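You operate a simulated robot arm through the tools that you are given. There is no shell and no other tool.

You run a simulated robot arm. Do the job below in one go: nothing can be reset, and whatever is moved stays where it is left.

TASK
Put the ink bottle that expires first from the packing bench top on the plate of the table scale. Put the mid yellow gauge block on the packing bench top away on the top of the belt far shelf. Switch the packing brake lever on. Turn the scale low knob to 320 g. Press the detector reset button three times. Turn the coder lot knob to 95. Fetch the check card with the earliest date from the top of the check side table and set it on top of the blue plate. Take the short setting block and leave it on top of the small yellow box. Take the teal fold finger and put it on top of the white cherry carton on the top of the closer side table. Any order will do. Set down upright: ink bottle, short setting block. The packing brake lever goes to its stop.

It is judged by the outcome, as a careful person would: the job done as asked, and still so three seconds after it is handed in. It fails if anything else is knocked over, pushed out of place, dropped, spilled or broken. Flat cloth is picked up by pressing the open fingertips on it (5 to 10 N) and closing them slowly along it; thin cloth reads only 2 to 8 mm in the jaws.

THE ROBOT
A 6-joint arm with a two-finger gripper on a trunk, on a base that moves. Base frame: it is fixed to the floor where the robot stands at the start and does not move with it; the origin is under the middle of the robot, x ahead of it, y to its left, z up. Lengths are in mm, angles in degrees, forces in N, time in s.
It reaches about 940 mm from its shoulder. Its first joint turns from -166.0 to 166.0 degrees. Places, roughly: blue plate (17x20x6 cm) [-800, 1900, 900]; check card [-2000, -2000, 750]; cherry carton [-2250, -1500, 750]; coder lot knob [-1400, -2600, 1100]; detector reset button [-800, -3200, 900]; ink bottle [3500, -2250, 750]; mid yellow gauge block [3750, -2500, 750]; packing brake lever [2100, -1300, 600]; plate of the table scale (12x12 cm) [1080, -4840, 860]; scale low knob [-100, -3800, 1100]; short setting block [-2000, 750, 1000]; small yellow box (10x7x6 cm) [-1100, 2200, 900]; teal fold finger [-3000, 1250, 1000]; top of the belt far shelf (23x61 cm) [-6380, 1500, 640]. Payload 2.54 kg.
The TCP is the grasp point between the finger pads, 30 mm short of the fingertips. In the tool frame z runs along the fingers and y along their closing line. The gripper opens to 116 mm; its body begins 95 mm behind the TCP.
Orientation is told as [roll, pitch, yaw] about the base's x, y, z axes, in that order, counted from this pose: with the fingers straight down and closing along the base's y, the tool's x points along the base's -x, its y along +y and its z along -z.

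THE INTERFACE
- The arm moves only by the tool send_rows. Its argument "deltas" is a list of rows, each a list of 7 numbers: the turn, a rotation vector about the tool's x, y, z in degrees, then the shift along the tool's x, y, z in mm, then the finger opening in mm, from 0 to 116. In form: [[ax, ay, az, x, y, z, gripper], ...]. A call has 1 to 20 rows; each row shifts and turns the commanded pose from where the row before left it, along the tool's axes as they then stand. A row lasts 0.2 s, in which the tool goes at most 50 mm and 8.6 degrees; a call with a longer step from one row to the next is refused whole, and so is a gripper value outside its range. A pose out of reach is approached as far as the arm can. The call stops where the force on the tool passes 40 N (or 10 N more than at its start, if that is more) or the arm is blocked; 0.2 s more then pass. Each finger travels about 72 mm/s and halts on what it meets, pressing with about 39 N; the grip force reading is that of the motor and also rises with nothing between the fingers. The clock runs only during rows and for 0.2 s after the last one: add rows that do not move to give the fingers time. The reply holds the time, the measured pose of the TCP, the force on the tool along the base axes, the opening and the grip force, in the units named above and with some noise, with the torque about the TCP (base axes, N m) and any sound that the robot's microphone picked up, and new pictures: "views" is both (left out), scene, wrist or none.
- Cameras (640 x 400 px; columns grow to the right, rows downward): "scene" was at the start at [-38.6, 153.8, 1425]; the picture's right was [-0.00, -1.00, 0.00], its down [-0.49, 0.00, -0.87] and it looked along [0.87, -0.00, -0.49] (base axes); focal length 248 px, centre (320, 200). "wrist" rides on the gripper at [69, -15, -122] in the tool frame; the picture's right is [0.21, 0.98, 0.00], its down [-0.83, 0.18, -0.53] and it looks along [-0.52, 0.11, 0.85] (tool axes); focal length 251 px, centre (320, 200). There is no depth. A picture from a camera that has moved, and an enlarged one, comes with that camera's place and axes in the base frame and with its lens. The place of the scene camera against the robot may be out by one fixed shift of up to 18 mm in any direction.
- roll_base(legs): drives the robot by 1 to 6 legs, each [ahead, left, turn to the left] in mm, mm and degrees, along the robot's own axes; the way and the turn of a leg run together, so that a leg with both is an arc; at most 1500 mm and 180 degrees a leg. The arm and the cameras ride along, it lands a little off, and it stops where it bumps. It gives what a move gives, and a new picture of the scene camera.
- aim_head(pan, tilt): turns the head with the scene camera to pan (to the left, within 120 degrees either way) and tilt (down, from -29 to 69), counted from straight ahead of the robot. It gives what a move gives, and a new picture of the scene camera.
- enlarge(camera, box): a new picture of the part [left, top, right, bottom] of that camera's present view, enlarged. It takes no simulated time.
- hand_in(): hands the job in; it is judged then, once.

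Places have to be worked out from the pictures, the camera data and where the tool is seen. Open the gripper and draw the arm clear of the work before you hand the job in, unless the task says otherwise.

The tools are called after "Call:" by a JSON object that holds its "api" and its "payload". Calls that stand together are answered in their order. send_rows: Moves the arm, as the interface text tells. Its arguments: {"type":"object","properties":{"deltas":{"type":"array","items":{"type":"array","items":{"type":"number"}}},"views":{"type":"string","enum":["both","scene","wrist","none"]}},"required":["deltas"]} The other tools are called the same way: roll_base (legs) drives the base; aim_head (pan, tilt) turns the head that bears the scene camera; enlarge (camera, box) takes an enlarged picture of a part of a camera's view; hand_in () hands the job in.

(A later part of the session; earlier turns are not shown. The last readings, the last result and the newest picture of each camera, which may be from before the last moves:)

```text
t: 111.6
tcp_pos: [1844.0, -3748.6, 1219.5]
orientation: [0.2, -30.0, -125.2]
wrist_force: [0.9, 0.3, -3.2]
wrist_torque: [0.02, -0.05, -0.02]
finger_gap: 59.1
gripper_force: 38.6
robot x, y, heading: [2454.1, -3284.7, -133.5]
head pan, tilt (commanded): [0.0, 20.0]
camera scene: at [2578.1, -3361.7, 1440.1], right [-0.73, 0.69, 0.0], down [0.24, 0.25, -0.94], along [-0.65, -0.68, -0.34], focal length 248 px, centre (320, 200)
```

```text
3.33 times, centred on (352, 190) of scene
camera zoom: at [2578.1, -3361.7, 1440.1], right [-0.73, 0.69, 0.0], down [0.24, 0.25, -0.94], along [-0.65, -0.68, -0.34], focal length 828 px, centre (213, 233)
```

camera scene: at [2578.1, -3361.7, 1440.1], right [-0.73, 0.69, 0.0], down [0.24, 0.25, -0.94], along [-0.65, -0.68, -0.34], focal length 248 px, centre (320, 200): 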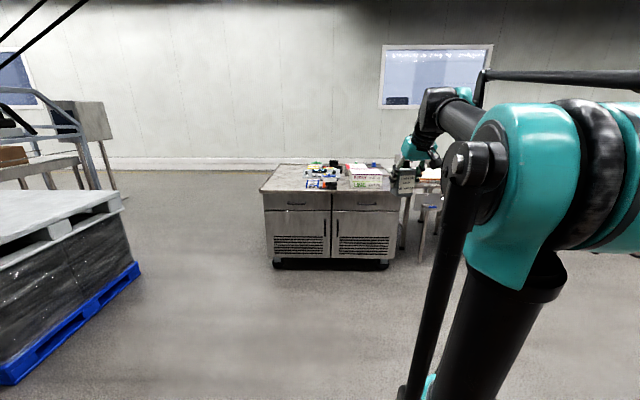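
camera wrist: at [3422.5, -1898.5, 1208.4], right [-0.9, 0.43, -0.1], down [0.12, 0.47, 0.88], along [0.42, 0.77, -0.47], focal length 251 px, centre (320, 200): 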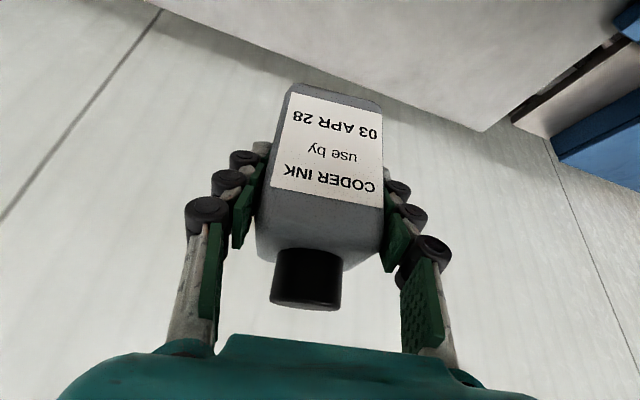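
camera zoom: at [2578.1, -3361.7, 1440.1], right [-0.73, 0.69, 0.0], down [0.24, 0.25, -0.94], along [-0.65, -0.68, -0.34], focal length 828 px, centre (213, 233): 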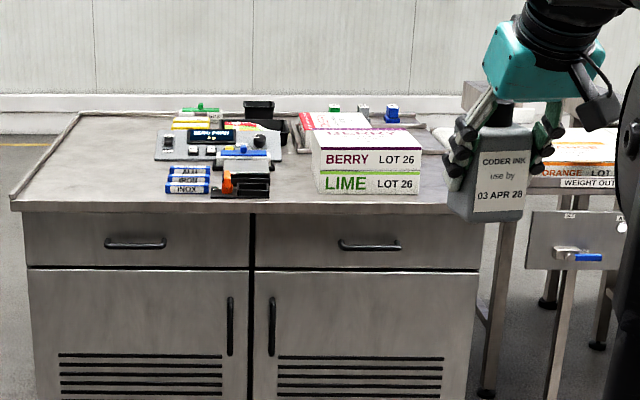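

I can't tell the scale yet from here. I'll drive closer and line up with the cabinet.

Call:
{"api": "roll_base", "payload": {"legs": [[0, 0, -1.4], [900, 190, 0]]}}

Call:
{"api": "aim_head", "payload": {"pan": 5, "tilt": 30}}

Call:
{"api": "enlarge", "payload": {"camera": "scene", "box": [220, 80, 412, 200]}}

```text
t: 116.8
tcp_pos: [1332.5, -4508.9, 1218.0]
orientation: [0.2, -30.0, -126.4]
wrist_force: [0.2, 0.8, -2.7]
wrist_torque: [0.05, -0.02, 0.0]
finger_gap: 59.2
gripper_force: 39.0
robot x, y, heading: [1959.7, -4057.5, -135.1]
head pan, tilt (commanded): [0.0, 20.0]
camera scene: at [2074.3, -4139.0, 1440.1], right [-0.71, 0.7, 0.0], down [0.24, 0.24, -0.94], along [-0.66, -0.67, -0.34], focal length 248 px, centre (320, 200)
```

scene: 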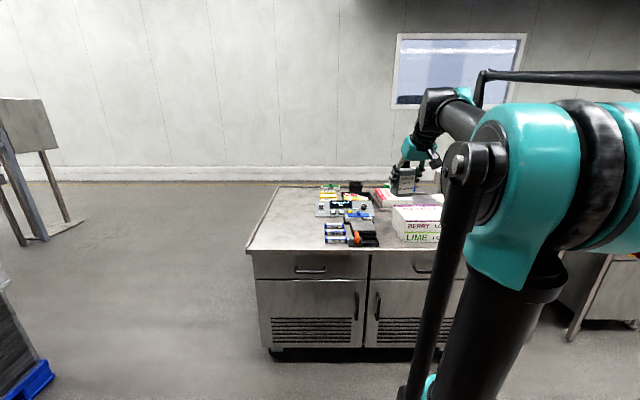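

```text
t: 117.5
tcp_pos: [1333.2, -4509.4, 1218.5]
orientation: [0.4, -30.0, -126.4]
wrist_force: [-0.4, -0.7, -2.7]
wrist_torque: [0.02, -0.03, 0.0]
finger_gap: 59.3
gripper_force: 39.0
robot x, y, heading: [1957.6, -4062.2, -134.8]
head pan, tilt (commanded): [5.0, 30.0]
camera scene: at [2082.0, -4142.3, 1424.1], right [-0.77, 0.64, 0.0], down [0.32, 0.38, -0.87], along [-0.55, -0.67, -0.5], focal length 248 px, centre (320, 200)
```

scene: 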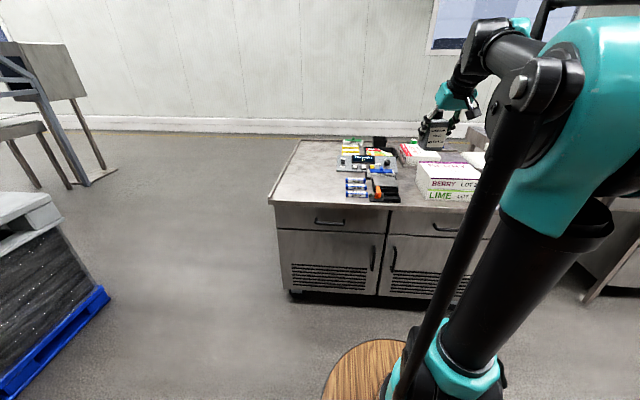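

```text
3.33 times, centred on (316, 140) of scene
camera zoom: at [2082.0, -4142.3, 1424.1], right [-0.77, 0.64, 0.0], down [0.32, 0.38, -0.87], along [-0.55, -0.67, -0.5], focal length 828 px, centre (333, 400)
```

zoom: 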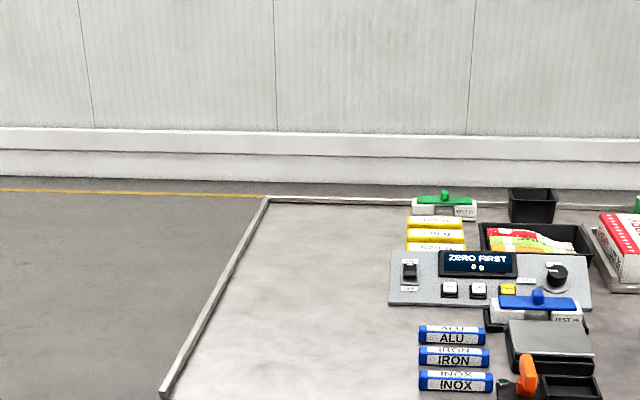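

The device with the "ZERO FIRST" display and dark square plate in front of it matches the given scale location. I'll enlarge it for details.

Call:
{"api": "enlarge", "payload": {"camera": "scene", "box": [330, 130, 426, 215]}}

Call:
{"api": "enlarge", "payload": {"camera": "wrist", "box": [0, 0, 640, 400]}}

```text
4.71 times, centred on (378, 172) of scene
camera zoom: at [2082.0, -4142.3, 1424.1], right [-0.77, 0.64, 0.0], down [0.32, 0.38, -0.87], along [-0.55, -0.67, -0.5], focal length 1169 px, centre (47, 329)
```

zoom: 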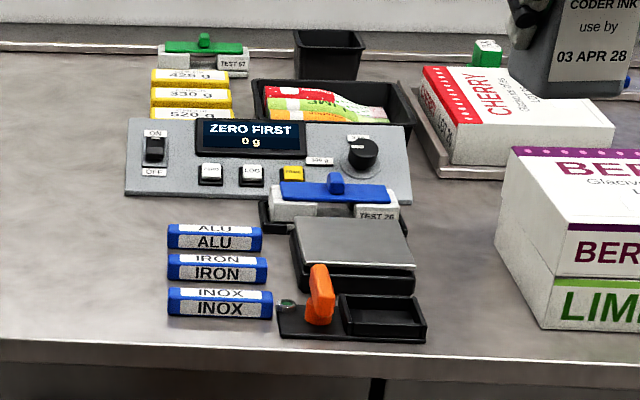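

```text
1.00 times, centred on (320, 200) of wrist (not enlarged: the box is as wide or as high as the picture)
camera zoom: at [1391.4, -4403.4, 1288.7], right [0.9, -0.43, -0.1], down [-0.12, -0.47, 0.88], along [-0.42, -0.77, -0.47], focal length 251 px, centre (320, 200)
```

zoom: 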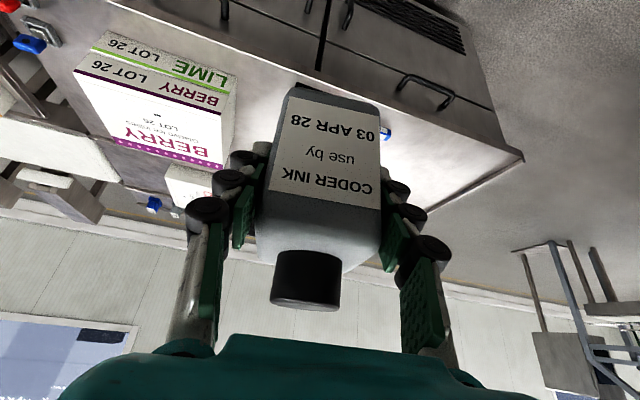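

The plate is the grey square between the TEST 26 wand and the orange-handled tool. To calibrate the scene camera against the known TCP, I'll enlarge the held bottle in this view.

Call:
{"api": "enlarge", "payload": {"camera": "scene", "box": [400, 100, 464, 160]}}

```text
6.67 times, centred on (432, 130) of scene
camera zoom: at [2082.0, -4142.3, 1424.1], right [-0.77, 0.64, 0.0], down [0.32, 0.38, -0.87], along [-0.55, -0.67, -0.5], focal length 1656 px, centre (-427, 667)
```

zoom: 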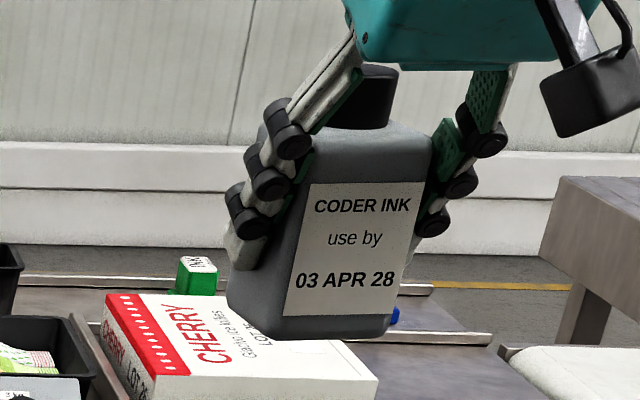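

The scene camera seems off by ~15 mm laterally, so I'll use the wrist camera for precise placement. First I'll drive 200 mm closer.

Call:
{"api": "roll_base", "payload": {"legs": [[200, 0, 0]]}}

Call:
{"api": "send_rows", "payload": {"deltas": [[0, 0, 0, 0, -35, 0, 46], [0, 0, 0, 0, -35, 0, 46], [0, 0, 0, 15, -35, 26, 46], [0, 0, 0, 15, 0, 26, 46], [0, 0, 0, 15, 0, 26, 46]], "views": "wrist"}}

```text
t: 119.1
tcp_pos: [1191.2, -4653.6, 1218.4]
orientation: [0.4, -30.0, -126.5]
wrist_force: [-0.4, 0.1, -3.2]
wrist_torque: [0.05, 0.0, 0.01]
finger_gap: 59.2
gripper_force: 38.3
robot x, y, heading: [1819.7, -4198.5, -134.6]
head pan, tilt (commanded): [5.0, 30.0]
camera scene: at [1940.3, -4285.5, 1424.1], right [-0.77, 0.64, 0.0], down [0.32, 0.38, -0.87], along [-0.55, -0.67, -0.5], focal length 248 px, centre (320, 200)
```

scene: 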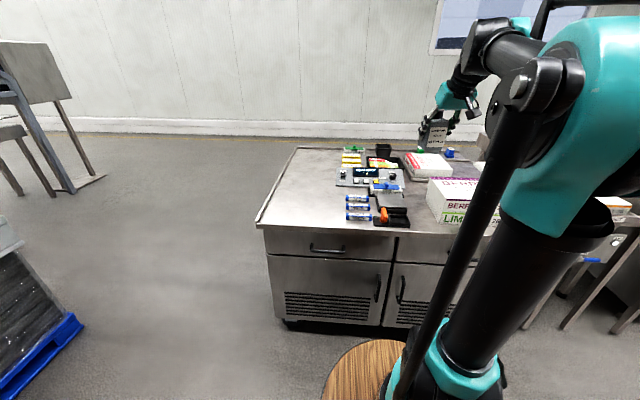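

```text
t: 120.3
tcp_pos: [1106.3, -4589.8, 1128.0]
orientation: [0.3, -30.0, -126.4]
wrist_force: [0.5, -0.3, -2.9]
wrist_torque: [0.06, -0.02, -0.01]
finger_gap: 59.0
gripper_force: 38.7
robot x, y, heading: [1819.7, -4197.6, -134.9]
head pan, tilt (commanded): [5.0, 30.0]
camera wrist: at [1165.3, -4484.6, 1197.9], right [0.9, -0.43, -0.1], down [-0.12, -0.47, 0.88], along [-0.42, -0.77, -0.47], focal length 251 px, centre (320, 200)
```

wrist: 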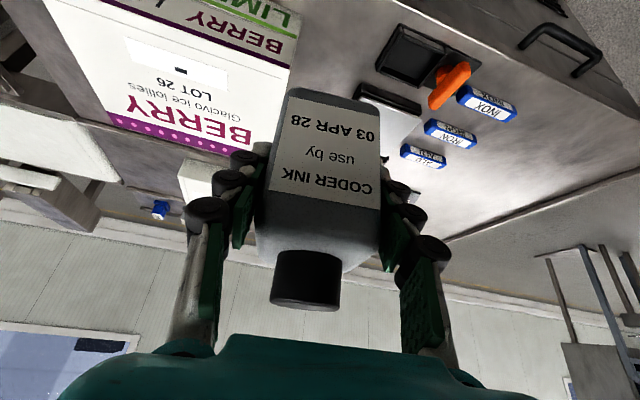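

The plate is partly visible to the right of the bottle. I'll shift another 70 mm sideways so the whole plate can be measured.

Call:
{"api": "send_rows", "payload": {"deltas": [[0, 0, 0, 0, -35, 0, 46], [0, 0, 0, 0, -35, 0, 46]], "views": "wrist"}}

Call:
{"api": "enlarge", "payload": {"camera": "wrist", "box": [370, 20, 562, 180]}}

```text
t: 120.9
tcp_pos: [1050.4, -4550.7, 1127.7]
orientation: [0.3, -30.0, -126.3]
wrist_force: [0.7, -0.6, -2.4]
wrist_torque: [0.0, 0.03, -0.03]
finger_gap: 59.1
gripper_force: 38.9
robot x, y, heading: [1818.3, -4197.9, -134.8]
head pan, tilt (commanded): [5.0, 30.0]
camera wrist: at [1108.7, -4444.2, 1198.3], right [0.9, -0.43, -0.1], down [-0.12, -0.47, 0.88], along [-0.42, -0.77, -0.47], focal length 251 px, centre (320, 200)
```

wrist: 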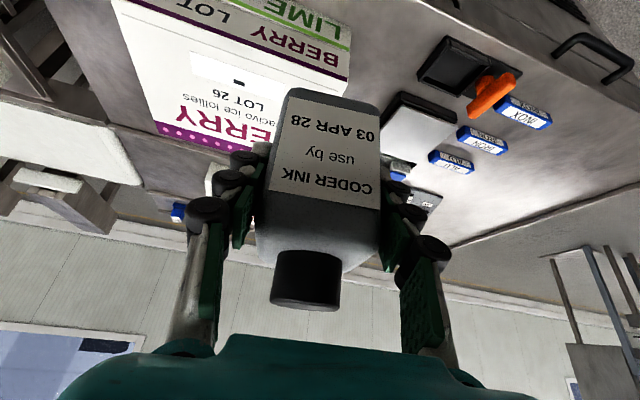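

```text
2.50 times, centred on (466, 100) of wrist
camera zoom: at [1108.7, -4444.2, 1198.3], right [0.9, -0.43, -0.1], down [-0.12, -0.47, 0.88], along [-0.42, -0.77, -0.47], focal length 629 px, centre (-45, 450)
```

zoom: 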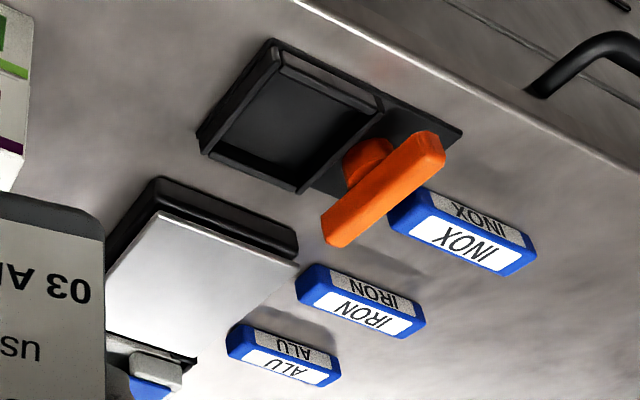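

The plate centre computes to about [1073,−4832] with z≈845–860, agreeing with the given place. I'll move over it and come down to about z=1008 for a check.

Call:
{"api": "send_rows", "payload": {"deltas": [[0, 0, 0, -26.3, 26.5, 15.2, 46], [0, 0, 0, -26.3, 26.5, 15.2, 46], [0, 0, 0, -26.3, 26.5, 15.2, 46], [0, 0, 0, -26.3, 26.5, 15.2, 46], [0, 0, 0, -26.3, 26.5, 15.2, 46], [0, 0, 0, -26.3, 26.5, 15.2, 46], [0, 0, 0, -26.4, 26.5, 15.2, 46], [0, 0, 0, 20, 0, 34.6, 46], [0, 0, 0, 20, 0, 34.6, 46], [0, 0, 0, 20, 0, 34.6, 46]], "views": "both"}}

Call:
{"api": "enlarge", "payload": {"camera": "scene", "box": [330, 130, 458, 235]}}

```text
t: 123.1
tcp_pos: [1074.8, -4831.1, 1007.9]
orientation: [0.4, -30.0, -126.4]
wrist_force: [-0.6, 0.5, -3.2]
wrist_torque: [-0.01, 0.01, -0.01]
finger_gap: 59.2
gripper_force: 39.1
robot x, y, heading: [1814.8, -4201.4, -134.8]
head pan, tilt (commanded): [5.0, 30.0]
camera scene: at [1940.4, -4285.4, 1424.1], right [-0.77, 0.64, 0.0], down [0.32, 0.38, -0.87], along [-0.55, -0.67, -0.5], focal length 248 px, centre (320, 200)
camera wrist: at [1132.9, -4725.9, 1078.1], right [0.9, -0.43, -0.1], down [-0.12, -0.47, 0.88], along [-0.42, -0.77, -0.47], focal length 251 px, centre (320, 200)
```

scene: 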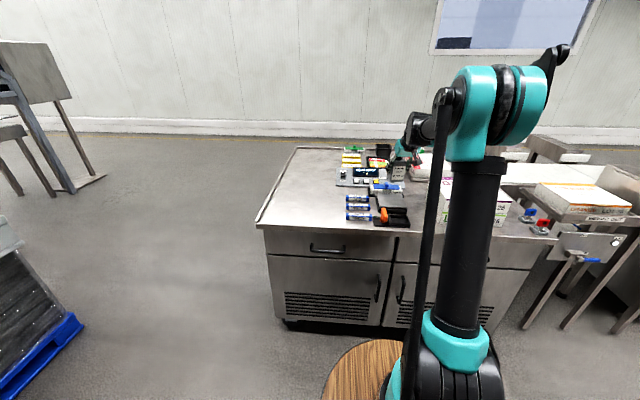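
wrist: 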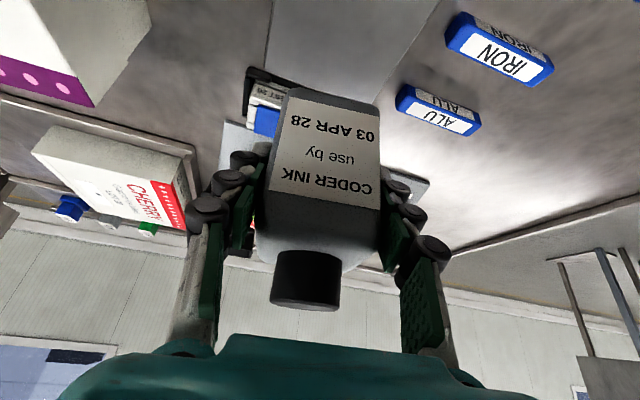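

```text
3.81 times, centred on (394, 182) of scene
camera zoom: at [1940.4, -4285.4, 1424.1], right [-0.77, 0.64, 0.0], down [0.32, 0.38, -0.87], along [-0.55, -0.67, -0.5], focal length 946 px, centre (38, 267)
```

zoom: 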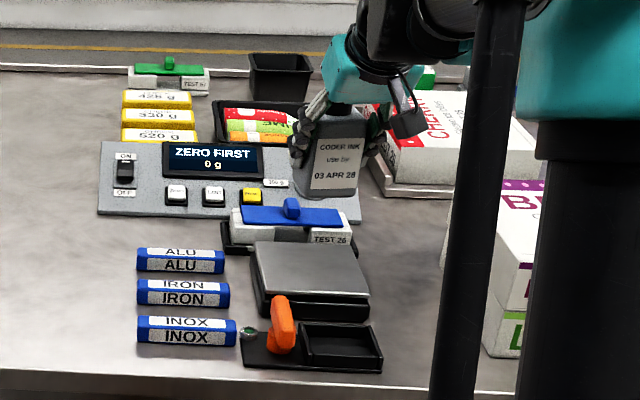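

The bottle is directly above the plate centre (plate top ≈ z 850). I'll lower to z≈945, then creep down watching the force.

Call:
{"api": "send_rows", "payload": {"deltas": [[0, 0, 0, 15.5, 0, 26.8, 46], [0, 0, 0, 15.5, 0, 26.8, 46], [0, 0, 0, 0, 0, 0, 46]], "views": "none"}}

Call:
{"api": "send_rows", "payload": {"deltas": [[0, 0, 0, 2, 0, 3.46, 46], [0, 0, 0, 2, 0, 3.46, 46], [0, 0, 0, 2, 0, 3.46, 46], [0, 0, 0, 1.5, 0, 2.6, 46], [0, 0, 0, 1.5, 0, 2.6, 46]], "views": "wrist"}}

```text
t: 123.9
tcp_pos: [1074.3, -4830.5, 945.9]
orientation: [0.2, -29.9, -126.4]
wrist_force: [0.4, 0.6, -3.9]
wrist_torque: [0.0, 0.0, 0.0]
finger_gap: 59.1
gripper_force: 39.3
robot x, y, heading: [1815.6, -4201.6, -134.4]
head pan, tilt (commanded): [5.0, 30.0]
```

```text
t: 125.1
tcp_pos: [1074.4, -4832.0, 928.1]
orientation: [0.2, -30.0, -126.5]
wrist_force: [0.7, -0.2, -3.0]
wrist_torque: [0.01, -0.04, 0.0]
finger_gap: 59.2
gripper_force: 39.4
robot x, y, heading: [1815.4, -4199.8, -134.5]
head pan, tilt (commanded): [5.0, 30.0]
camera wrist: at [1132.9, -4725.4, 998.4], right [0.9, -0.43, -0.1], down [-0.12, -0.47, 0.88], along [-0.42, -0.77, -0.47], focal length 251 px, centre (320, 200)
```

wrist: 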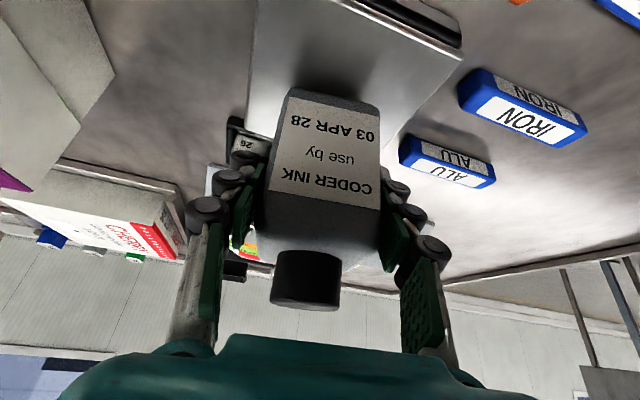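

No contact yet at TCP z=928; the bottle looks centred over the plate within ~6 mm. I'll keep creeping down.

Call:
{"api": "send_rows", "payload": {"deltas": [[0, 0, 0, 1.5, 0, 2.6, 46], [0, 0, 0, 1.5, 0, 2.6, 46], [0, 0, 0, 1, 0, 1.73, 46], [0, 0, 0, 1, 0, 1.73, 46], [0, 0, 0, 0, 0, 0, 46]], "views": "none"}}

```text
t: 126.3
tcp_pos: [1075.4, -4831.8, 918.4]
orientation: [0.3, -29.9, -126.5]
wrist_force: [-0.1, 0.9, -2.3]
wrist_torque: [0.01, -0.06, 0.0]
finger_gap: 59.2
gripper_force: 39.2
robot x, y, heading: [1817.5, -4201.4, -134.6]
head pan, tilt (commanded): [5.0, 30.0]
```

Call:
{"api": "send_rows", "payload": {"deltas": [[0, 0, 0, 1, 0, 1.73, 46], [0, 0, 0, 1, 0, 1.73, 46], [0, 0, 0, 1, 0, 1.73, 46], [0, 0, 0, 0, 0, 0, 46]], "views": "none"}}

```text
t: 127.3
tcp_pos: [1076.2, -4830.7, 912.2]
orientation: [0.3, -30.0, -126.4]
wrist_force: [0.2, 0.4, -3.0]
wrist_torque: [0.01, -0.03, 0.03]
finger_gap: 59.3
gripper_force: 39.3
robot x, y, heading: [1815.2, -4196.5, -134.8]
head pan, tilt (commanded): [5.0, 30.0]
```

No contact yet at TCP z=912. I'll continue lowering in small steps.

Call:
{"api": "send_rows", "payload": {"deltas": [[0, 0, 0, 1, 0, 1.73, 46], [0, 0, 0, 1, 0, 1.73, 46], [0, 0, 0, 1, 0, 1.73, 46], [0, 0, 0, 0, 0, 0, 46]], "views": "wrist"}}

Call:
{"api": "enlarge", "payload": {"camera": "scene", "box": [360, 150, 440, 220]}}

```text
t: 128.3
tcp_pos: [1074.2, -4830.7, 908.0]
orientation: [0.3, -30.2, -126.5]
wrist_force: [-6.9, -7.0, 33.6]
wrist_torque: [-0.54, 0.46, -0.04]
finger_gap: 59.6
gripper_force: 38.6
robot x, y, heading: [1815.3, -4201.1, -134.7]
head pan, tilt (commanded): [5.0, 30.0]
camera wrist: at [1133.6, -4724.7, 978.0], right [0.9, -0.43, -0.1], down [-0.12, -0.46, 0.88], along [-0.42, -0.77, -0.47], focal length 251 px, centre (320, 200)
```

wrist: 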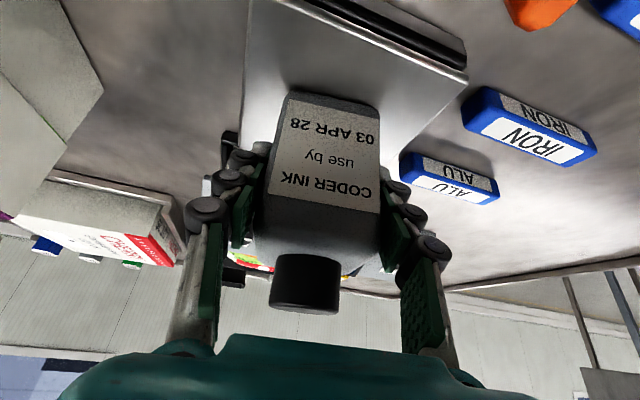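

```text
5.71 times, centred on (400, 185) of scene
camera zoom: at [1941.2, -4284.7, 1424.0], right [-0.77, 0.64, 0.0], down [0.32, 0.38, -0.87], along [-0.55, -0.67, -0.5], focal length 1419 px, centre (-137, 286)
```

zoom: 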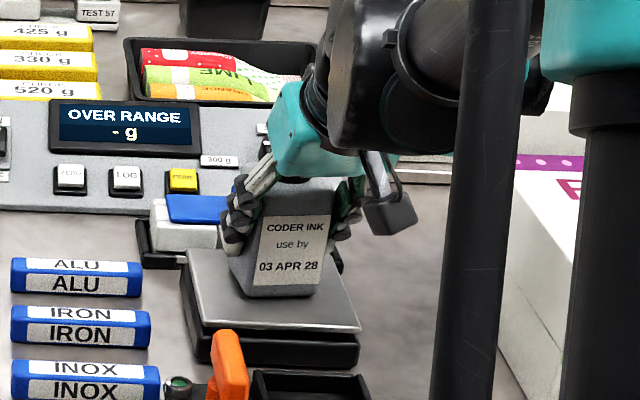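

Contact: ~33 N up and the scale reads over range, so the bottle is on the plate. I'll relieve the pressure, open the fingers, and retreat back along the finger direction.

Call:
{"api": "send_rows", "payload": {"deltas": [[0, 0, 0, -1, 0, -1.73, 46], [0, 0, 0, 0, 0, 0, 46], [0, 0, 0, 0, 0, 0, 62], [0, 0, 0, 0, 0, 0, 68], [0, 0, 0, 0, 0, 0, 76], [0, 0, 0, 0, 0, 0, 84], [0, 0, 0, 0, 0, 0, 84], [0, 0, 0, 0, 0, -20, 84], [0, 0, 0, 0, 0, -40, 84], [0, 0, 0, 0, 0, -45, 84], [0, 0, 0, 0, 0, -45, 84]], "views": "both"}}

Call:
{"api": "enlarge", "payload": {"camera": "scene", "box": [350, 140, 446, 220]}}

```text
t: 130.7
tcp_pos: [1118.5, -4771.6, 1038.2]
orientation: [0.4, -29.9, -126.4]
wrist_force: [0.0, -0.7, 0.2]
wrist_torque: [0.04, -0.06, 0.03]
finger_gap: 83.9
gripper_force: 0.1
robot x, y, heading: [1813.3, -4200.1, -134.5]
head pan, tilt (commanded): [5.0, 30.0]
camera scene: at [1940.1, -4285.6, 1424.1], right [-0.77, 0.64, 0.0], down [0.32, 0.38, -0.87], along [-0.55, -0.67, -0.5], focal length 248 px, centre (320, 200)
camera wrist: at [1176.9, -4665.5, 1109.0], right [0.9, -0.43, -0.1], down [-0.12, -0.47, 0.88], along [-0.42, -0.77, -0.47], focal length 251 px, centre (320, 200)
```

scene: 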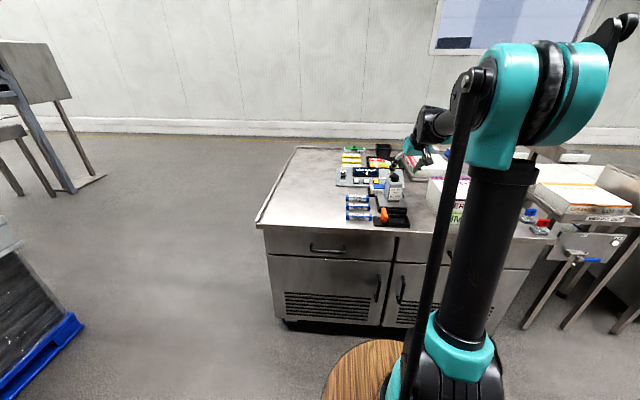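
wrist: 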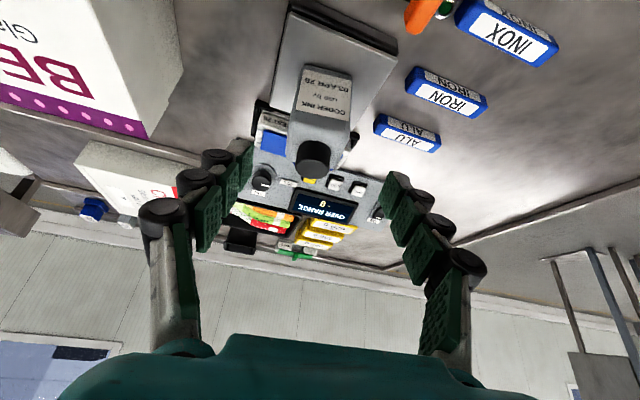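

```text
5.00 times, centred on (398, 180) of scene
camera zoom: at [1940.1, -4285.6, 1424.1], right [-0.77, 0.64, 0.0], down [0.32, 0.38, -0.87], along [-0.55, -0.67, -0.5], focal length 1242 px, centre (-70, 300)
```

zoom: 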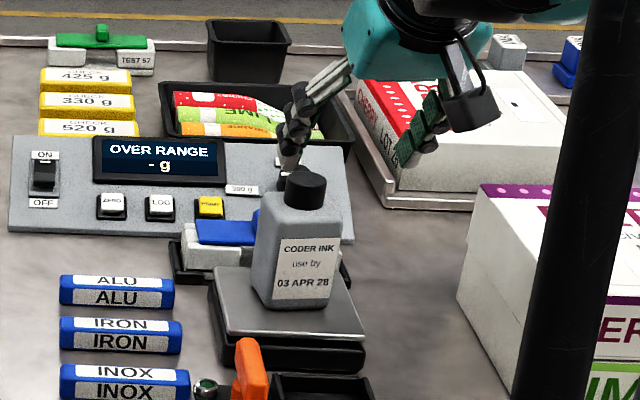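

The APR bottle stands upright on the scale plate and nothing else has moved. I'll raise and retract the arm, then slide along the machine line towards the scale "low" knob panel.

Call:
{"api": "send_rows", "payload": {"deltas": [[0, 0, 0, -20, 0, -34.6, 84], [0, 0, 0, -20, 0, -34.6, 84], [0, 0, 0, -20, 0, -34.6, 84], [0, 0, 0, 34.6, 0, -20, 84], [0, 0, 0, 34.6, 0, -20, 84], [0, 0, 0, 34.6, 0, -20, 84], [0, 0, 0, 34.6, 0, -20, 84], [0, 0, 0, 34.6, 0, -20, 84], [0, 0, 0, 34.6, 0, -20, 84]], "views": "none"}}

Call:
{"api": "roll_base", "payload": {"legs": [[-350, 0, 0], [0, -1000, 0]]}}

Call:
{"api": "aim_head", "payload": {"pan": -25, "tilt": 15}}

```text
t: 132.7
tcp_pos: [1258.4, -4575.7, 1158.0]
orientation: [0.4, -30.0, -126.4]
wrist_force: [-0.6, -0.7, -0.3]
wrist_torque: [0.04, -0.04, 0.0]
finger_gap: 84.4
gripper_force: 0.1
robot x, y, heading: [1817.7, -4200.5, -134.5]
head pan, tilt (commanded): [5.0, 30.0]
```

```text
t: 139.7
tcp_pos: [799.1, -3638.0, 1158.2]
orientation: [0.3, -29.9, -126.3]
wrist_force: [0.5, -0.3, 0.6]
wrist_torque: [-0.02, 0.02, -0.01]
finger_gap: 83.9
gripper_force: 0.0
robot x, y, heading: [1353.1, -3254.7, -134.4]
head pan, tilt (commanded): [5.0, 30.0]
camera scene: at [1479.3, -3344.9, 1424.1], right [-0.77, 0.64, 0.0], down [0.32, 0.39, -0.87], along [-0.55, -0.67, -0.5], focal length 248 px, centre (320, 200)
```

scene: 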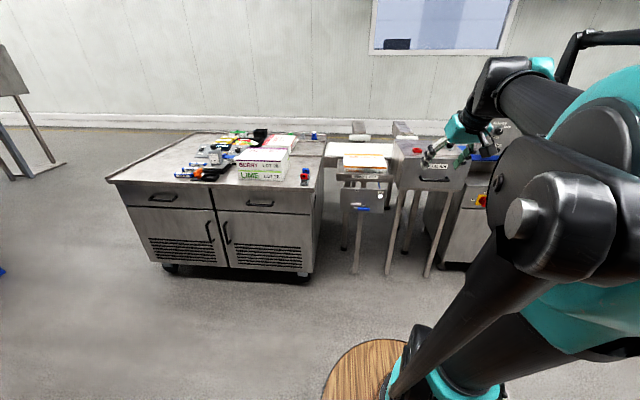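

```text
t: 140.6
tcp_pos: [800.0, -3638.9, 1158.7]
orientation: [0.3, -30.0, -126.3]
wrist_force: [0.4, -0.5, -0.1]
wrist_torque: [0.01, -0.01, -0.01]
finger_gap: 84.0
gripper_force: 0.1
robot x, y, heading: [1356.4, -3258.1, -134.7]
head pan, tilt (commanded): [-25.0, 15.0]
camera scene: at [1449.4, -3307.9, 1448.2], right [-0.35, 0.94, 0.0], down [0.24, 0.09, -0.97], along [-0.9, -0.34, -0.26], focal length 248 px, centre (320, 200)
```

scene: 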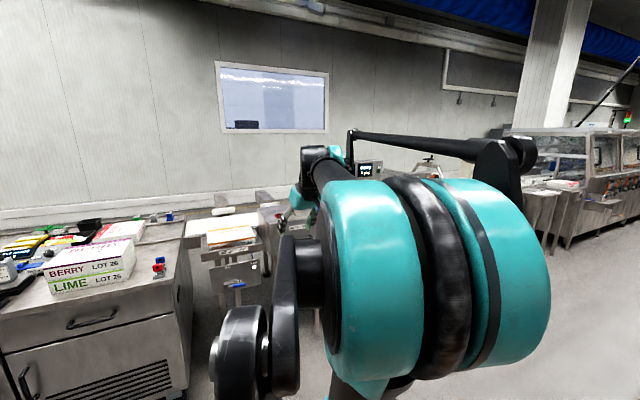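

The elbow blocks the view to the right. I'll slide on to face the panel directly.

Call:
{"api": "roll_base", "payload": {"legs": [[0, -560, -0.3]]}}

Call:
{"api": "aim_head", "payload": {"pan": 0, "tilt": 15}}

```text
t: 143.8
tcp_pos: [401.2, -3245.8, 1158.2]
orientation: [0.3, -30.1, -126.4]
wrist_force: [-0.1, 0.0, -0.1]
wrist_torque: [0.01, -0.01, 0.02]
finger_gap: 84.1
gripper_force: 0.1
robot x, y, heading: [957.9, -2866.4, -134.5]
head pan, tilt (commanded): [-25.0, 15.0]
camera scene: at [1052.3, -2916.7, 1448.3], right [-0.35, 0.94, 0.0], down [0.24, 0.09, -0.97], along [-0.91, -0.33, -0.26], focal length 248 px, centre (320, 200)
```

scene: 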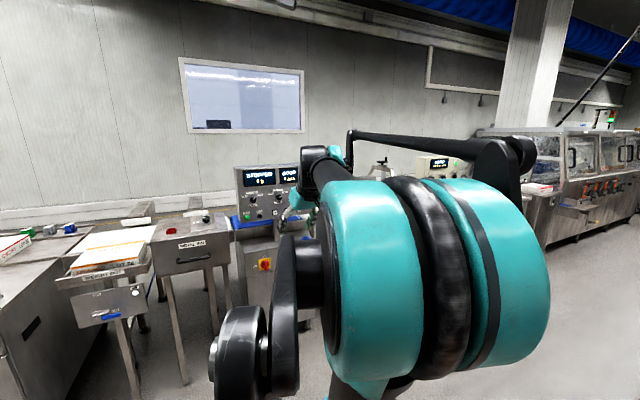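

```text
t: 144.7
tcp_pos: [402.5, -3245.1, 1160.3]
orientation: [0.3, -30.0, -126.4]
wrist_force: [0.0, 0.3, 0.9]
wrist_torque: [0.01, 0.0, 0.0]
finger_gap: 84.1
gripper_force: 0.2
robot x, y, heading: [956.2, -2867.4, -134.7]
head pan, tilt (commanded): [0.0, 15.0]
camera scene: at [1074.2, -2950.7, 1448.3], right [-0.71, 0.7, 0.0], down [0.18, 0.18, -0.97], along [-0.68, -0.69, -0.26], focal length 248 px, centre (320, 200)
```

scene: 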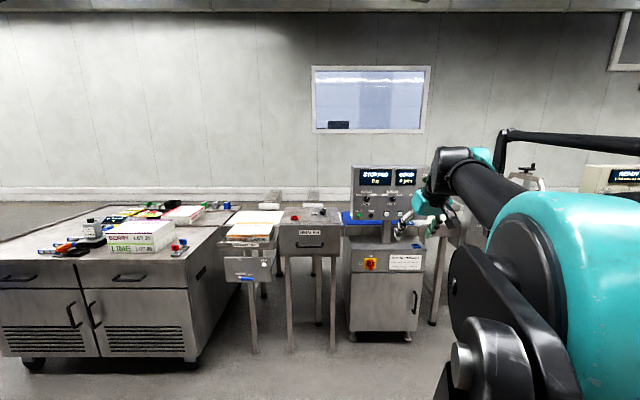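

The checkweigher panel is visible at (390,195). I'll enlarge it.

Call:
{"api": "enlarge", "payload": {"camera": "scene", "box": [340, 155, 436, 225]}}

Call:
{"api": "enlarge", "payload": {"camera": "scene", "box": [210, 200, 434, 340]}}

```text
5.71 times, centred on (388, 190) of scene
camera zoom: at [1074.2, -2950.7, 1448.3], right [-0.71, 0.7, 0.0], down [0.18, 0.18, -0.97], along [-0.68, -0.69, -0.26], focal length 1419 px, centre (-69, 257)
```

zoom: 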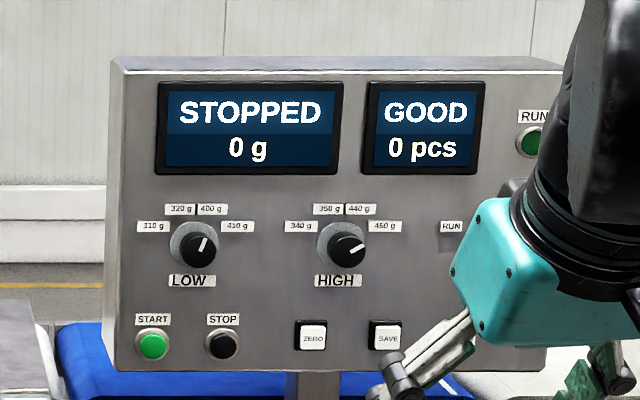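

```text
2.86 times, centred on (322, 270) of scene
camera zoom: at [1074.2, -2950.7, 1448.3], right [-0.71, 0.7, 0.0], down [0.18, 0.18, -0.97], along [-0.68, -0.69, -0.26], focal length 710 px, centre (314, 0)
```

zoom: 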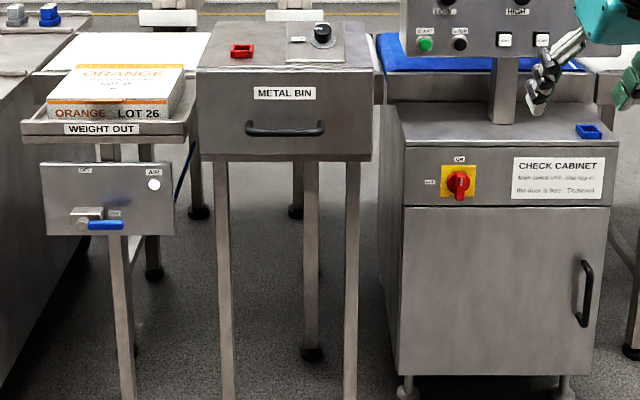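

The LOW knob currently points at 400 g (positions 45° apart), so it needs one step counter-clockwise to 320 g. I'll drive closer to face it.

Call:
{"api": "roll_base", "payload": {"legs": [[400, -60, -0.3]]}}

Call:
{"api": "send_rows", "payload": {"deltas": [[0, -7.5, 0, 0, 0, 0, 84], [0, -7.5, 0, 0, 0, 0, 84], [0, -7.5, 0, 0, 0, 0, 84], [0, -7.5, 0, 0, 0, 0, 84], [0, 0, 0, 0, 0, 0, 84]], "views": "both"}}

```text
t: 147.2
tcp_pos: [74.7, -3480.7, 1158.2]
orientation: [0.3, -30.0, -126.9]
wrist_force: [0.4, 0.2, 0.5]
wrist_torque: [0.02, -0.01, 0.0]
finger_gap: 83.9
gripper_force: 0.1
robot x, y, heading: [631.7, -3106.4, -135.4]
head pan, tilt (commanded): [0.0, 15.0]
camera scene: at [749.2, -3191.7, 1448.3], right [-0.7, 0.71, 0.0], down [0.18, 0.18, -0.97], along [-0.69, -0.68, -0.26], focal length 248 px, centre (320, 200)
```

scene: 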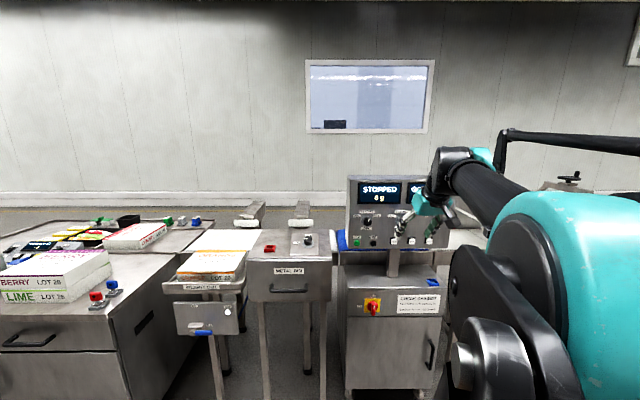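

```text
t: 148.4
tcp_pos: [74.5, -3480.7, 1158.6]
orientation: [0.4, -60.2, -127.1]
wrist_force: [1.0, 0.4, -0.2]
wrist_torque: [0.0, 0.04, 0.0]
finger_gap: 83.8
gripper_force: 0.1
robot x, y, heading: [632.6, -3108.1, -135.4]
head pan, tilt (commanded): [0.0, 15.0]
camera scene: at [749.2, -3191.7, 1448.3], right [-0.7, 0.71, 0.0], down [0.18, 0.18, -0.97], along [-0.69, -0.68, -0.26], focal length 248 px, centre (320, 200)
camera wrist: at [145.4, -3359.8, 1158.6], right [0.85, -0.5, -0.18], down [0.17, -0.07, 0.98], along [-0.5, -0.86, 0.03], focal length 251 px, centre (320, 200)
```

scene: 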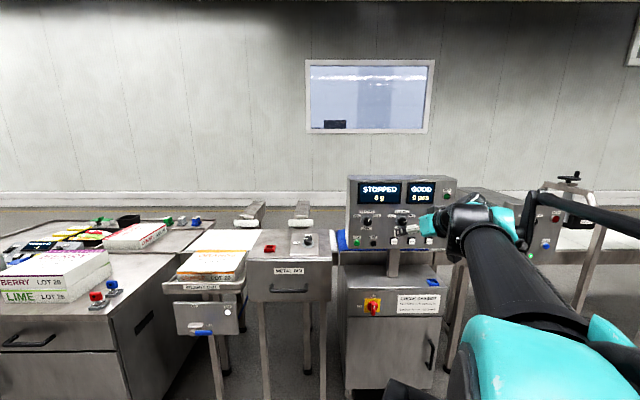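
wrist: 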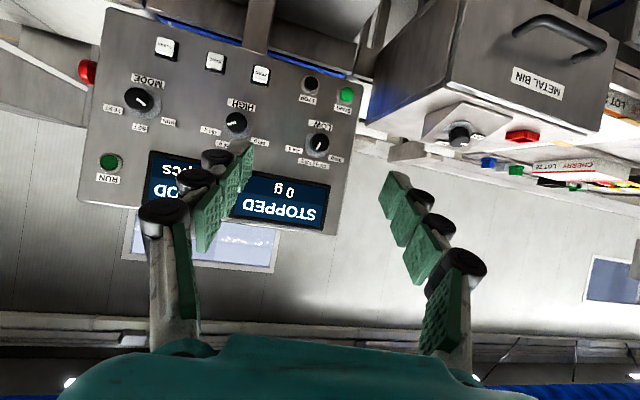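

The wrist view shows the whole panel (inverted). I'll square the tool to the panel, tilt the fingers nearly level, and move closer to the LOW knob for a second measurement.

Call:
{"api": "send_rows", "payload": {"deltas": [[6.94, 0, 3.98, 0, 0, 0, 84], [0, -6.6, 0, 0, 0, 0, 84], [0, -6.6, 0, 0, 0, 0, 84], [0, -6.6, 0, 0, 0, 0, 84], [0, 0, 0, 16.5, 20, 36.7, 84], [0, 0, 0, 16.5, 20, 36.7, 84], [0, 0, 0, 16.5, 20, 36.7, 84], [0, 0, 0, 0, 0, 0, 84]], "views": "both"}}

```text
t: 150.2
tcp_pos: [47.0, -3594.2, 1090.2]
orientation: [1.4, -79.8, -135.9]
wrist_force: [0.8, 0.5, 0.8]
wrist_torque: [0.0, 0.0, 0.0]
finger_gap: 83.8
gripper_force: 0.1
robot x, y, heading: [637.2, -3106.0, -135.4]
head pan, tilt (commanded): [0.0, 15.0]
camera scene: at [749.3, -3191.7, 1448.3], right [-0.7, 0.71, 0.0], down [0.18, 0.18, -0.97], along [-0.69, -0.68, -0.26], focal length 248 px, centre (320, 200)
camera wrist: at [128.2, -3489.4, 1043.1], right [0.72, -0.66, -0.21], down [0.39, 0.14, 0.91], along [-0.57, -0.74, 0.36], focal length 251 px, centre (320, 200)
```

scene: 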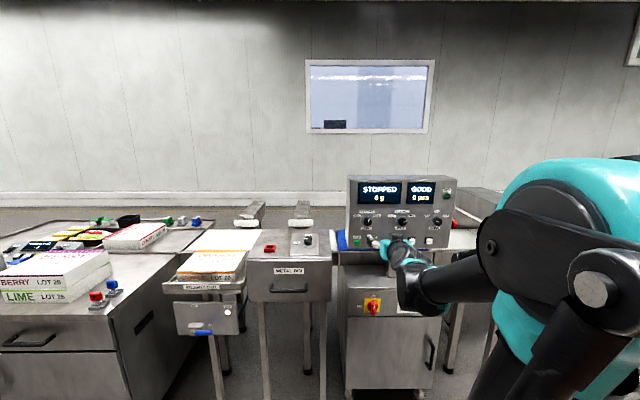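
wrist: 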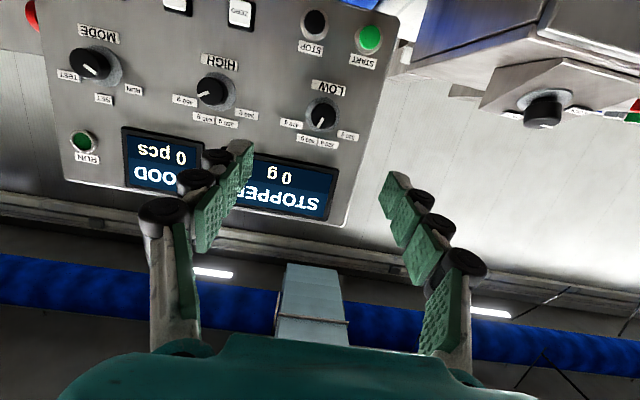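

The LOW knob triangulates to [−132,−3783,1062] and the panel is nearly vertical. I'll level the tool a bit more and go to a pre-grasp point in front of the knob.

Call:
{"api": "send_rows", "payload": {"deltas": [[0, -5, 0, 0, 0, 0, 80], [0, 0, 0, 2.5, 1.2, 42.9, 70], [0, 0, 0, 2.5, 1.2, 42.9, 70], [0, 0, 0, 2.5, 1.2, 42.9, 70], [0, 0, 0, 2.5, 1.2, 32, 70], [0, 0, 0, 0, 0, 0, 70]], "views": "wrist"}}

Call:
{"api": "enlarge", "payload": {"camera": "wrist", "box": [220, 0, 420, 125]}}

```text
t: 151.6
tcp_pos: [-61.6, -3711.7, 1065.4]
orientation: [2.4, -84.7, -137.1]
wrist_force: [0.4, 0.9, -0.7]
wrist_torque: [-0.02, -0.01, 0.0]
finger_gap: 70.0
gripper_force: 0.1
robot x, y, heading: [634.2, -3107.0, -135.0]
head pan, tilt (commanded): [0.0, 15.0]
camera wrist: at [17.8, -3610.1, 1006.9], right [0.71, -0.67, -0.21], down [0.45, 0.2, 0.87], along [-0.55, -0.71, 0.44], focal length 251 px, centre (320, 200)
```

wrist: 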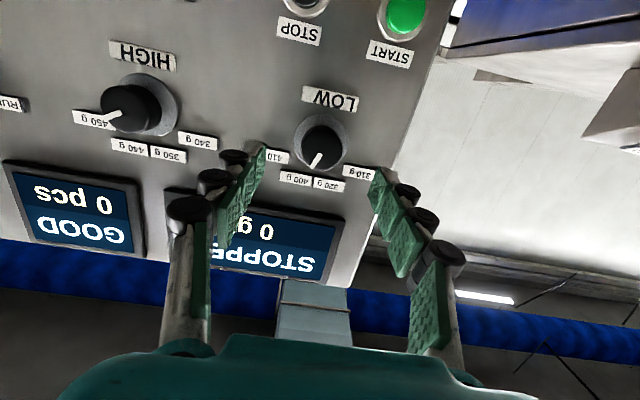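

```text
3.20 times, centred on (320, 62) of wrist
camera zoom: at [17.8, -3610.1, 1006.9], right [0.71, -0.67, -0.21], down [0.45, 0.2, 0.87], along [-0.55, -0.71, 0.44], focal length 805 px, centre (320, 640)
```

zoom: 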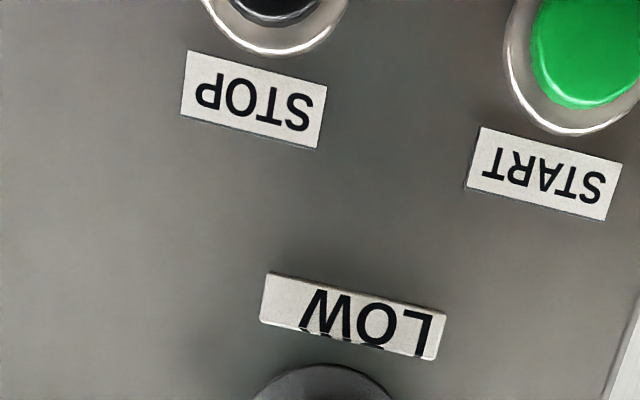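

The LOW knob is at u≈2584, z≈1065. I'll advance to straddle it with the fingertips and close.

Call:
{"api": "send_rows", "payload": {"deltas": [[0, 0, 0, -3, 1, 40, 70], [0, 0, 0, -3, 1, 35, 70], [0, 0, 0, -3, 1, 14, 70], [0, 0, 0, 0, 0, 0, 55], [0, 0, 0, 0, 0, 0, 45], [0, 0, 0, 0, 0, 0, 35], [0, 0, 0, 0, 0, 0, 25], [0, 0, 0, 0, 0, 0, 25]], "views": "wrist"}}

```text
t: 152.5
tcp_pos: [-118.2, -3769.3, 1064.2]
orientation: [2.6, -84.6, -137.2]
wrist_force: [30.4, 32.4, 0.9]
wrist_torque: [-0.28, 0.24, -0.08]
finger_gap: 67.8
gripper_force: 26.9
robot x, y, heading: [637.8, -3107.3, -135.0]
head pan, tilt (commanded): [0.0, 15.0]
stopped in row 4: the force on the tool passed its limit at 51 N (the readings are from after the stop); the commanded pose is now the measured one
camera wrist: at [-39.2, -3668.7, 1006.6], right [0.71, -0.67, -0.21], down [0.45, 0.2, 0.87], along [-0.55, -0.71, 0.44], focal length 251 px, centre (320, 200)
```

wrist: 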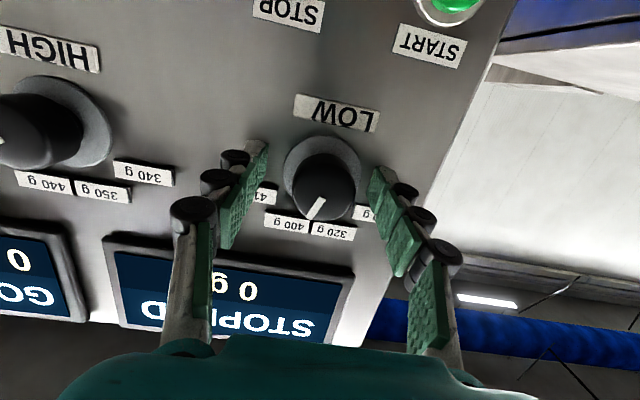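

The fingertips touched the panel face (tips at n≈−2779). I'll back off 7 mm and close on the knob.

Call:
{"api": "send_rows", "payload": {"deltas": [[0, 0, 0, 0, 0, -7, 68], [0, 0, 0, 0, 0, 0, 60], [0, 0, 0, 0, 0, 0, 50], [0, 0, 0, 0, 0, 0, 40], [0, 0, 0, 0, 0, 0, 30], [0, 0, 0, 0, 0, 0, 25]], "views": "wrist"}}

```text
t: 153.9
tcp_pos: [-114.4, -3768.8, 1064.5]
orientation: [2.3, -84.5, -136.7]
wrist_force: [8.7, -11.2, 0.9]
wrist_torque: [-0.02, -0.02, 0.15]
finger_gap: 34.3
gripper_force: 38.6
robot x, y, heading: [632.3, -3108.6, -135.2]
head pan, tilt (commanded): [0.0, 15.0]
camera wrist: at [-35.6, -3667.6, 1006.4], right [0.71, -0.67, -0.21], down [0.44, 0.2, 0.87], along [-0.55, -0.71, 0.44], focal length 251 px, centre (320, 200)
```

wrist: 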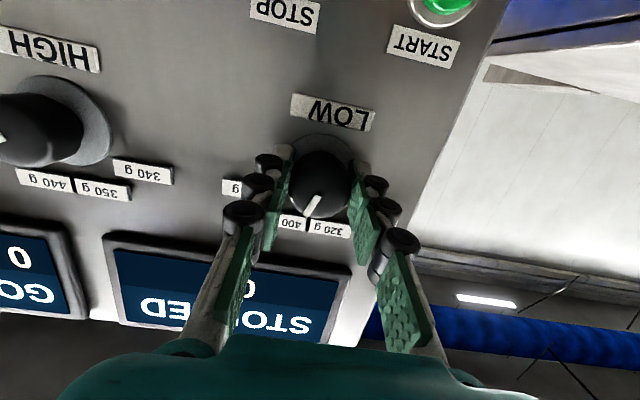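

Gripped at 34.3 mm. I'll centre 2 mm and turn 45° counter-clockwise.

Call:
{"api": "send_rows", "payload": {"deltas": [[0, 0, 0, 0, 2, 0, 25], [0, 0, -7.5, 0, 0, 0, 25], [0, 0, -7.5, 0, 0, 0, 25], [0, 0, -7.5, 0, 0, 0, 25], [0, 0, -7.5, 0, 0, 0, 25], [0, 0, -7.5, 0, 0, 0, 25], [0, 0, -7.5, 0, 0, 0, 25], [0, 0, 0, 0, 0, 0, 25]], "views": "both"}}

Call:
{"api": "enlarge", "payload": {"camera": "scene", "box": [340, 165, 436, 260]}}

```text
t: 155.7
tcp_pos: [-114.5, -3767.4, 1064.1]
orientation: [-82.4, -44.9, -50.2]
wrist_force: [5.1, 22.4, -7.5]
wrist_torque: [-0.47, 0.42, -0.53]
finger_gap: 34.7
gripper_force: 44.9
robot x, y, heading: [634.8, -3109.6, -135.2]
head pan, tilt (commanded): [0.0, 15.0]
camera scene: at [749.3, -3190.6, 1448.3], right [-0.7, 0.71, 0.0], down [0.18, 0.18, -0.97], along [-0.69, -0.68, -0.26], focal length 248 px, centre (320, 200)
camera wrist: at [-69.3, -3637.0, 1037.4], right [0.44, -0.32, -0.84], down [0.85, -0.15, 0.51], along [-0.29, -0.93, 0.21], focal length 251 px, centre (320, 200)
```

scene: 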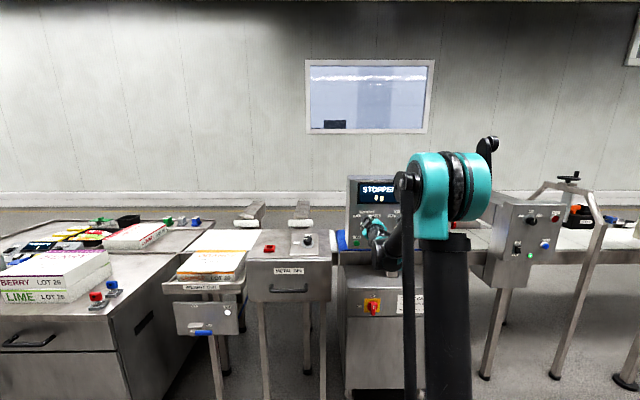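
wrist: 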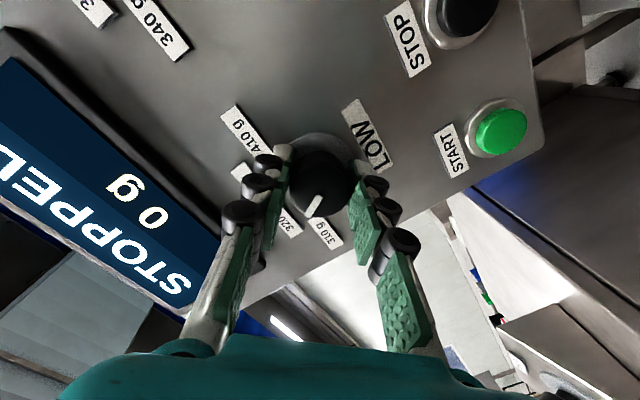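

```text
4.21 times, centred on (388, 212) of scene
camera zoom: at [749.3, -3190.6, 1448.3], right [-0.7, 0.71, 0.0], down [0.18, 0.18, -0.97], along [-0.69, -0.68, -0.26], focal length 1046 px, centre (34, 147)
```

zoom: 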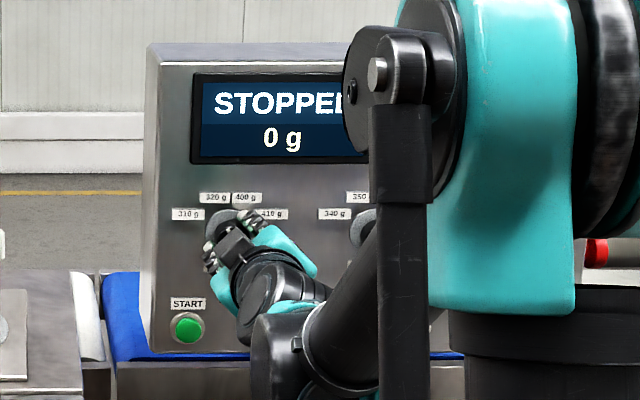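

The pointer turned with the gripper (≈42–45°). I'll release, back away and verify the setting.

Call:
{"api": "send_rows", "payload": {"deltas": [[0, 0, 0, 0, 0, 0, 45], [0, 0, 0, 0, 0, 0, 60], [0, 0, 0, 0, 0, 0, 66], [0, 0, 0, 0, 0, -30, 70], [0, 0, 0, 0, 0, -45, 70], [0, 0, 0, 0, 0, -45, 70]], "views": "wrist"}}

Call:
{"api": "enlarge", "payload": {"camera": "wrist", "box": [220, 60, 420, 185]}}

```text
t: 157.1
tcp_pos: [-31.7, -3684.1, 1075.3]
orientation: [-82.4, -44.9, -50.2]
wrist_force: [-0.5, -0.3, -0.7]
wrist_torque: [0.0, 0.01, 0.01]
finger_gap: 70.0
gripper_force: 0.0
robot x, y, heading: [635.1, -3108.6, -135.4]
head pan, tilt (commanded): [0.0, 15.0]
camera wrist: at [14.7, -3553.9, 1048.1], right [0.44, -0.32, -0.84], down [0.85, -0.15, 0.51], along [-0.29, -0.93, 0.21], focal length 251 px, centre (320, 200)
```

wrist: 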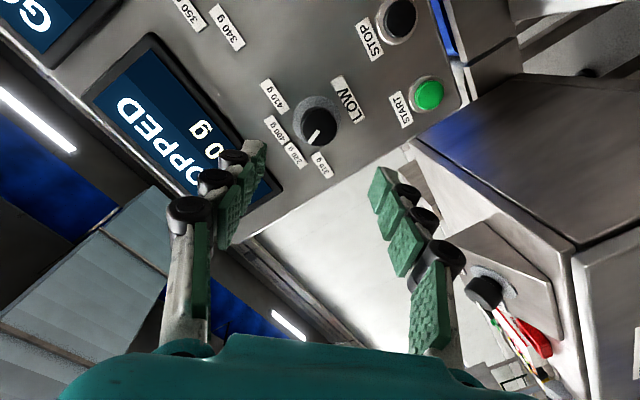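

```text
3.20 times, centred on (320, 122) of wrist
camera zoom: at [14.7, -3553.9, 1048.1], right [0.44, -0.32, -0.84], down [0.85, -0.15, 0.51], along [-0.29, -0.93, 0.21], focal length 805 px, centre (320, 448)
```

zoom: 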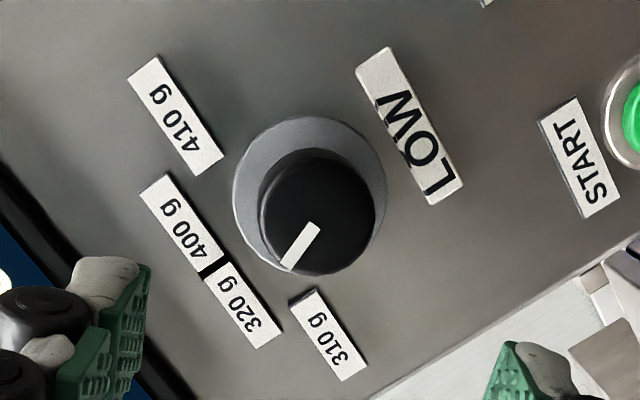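

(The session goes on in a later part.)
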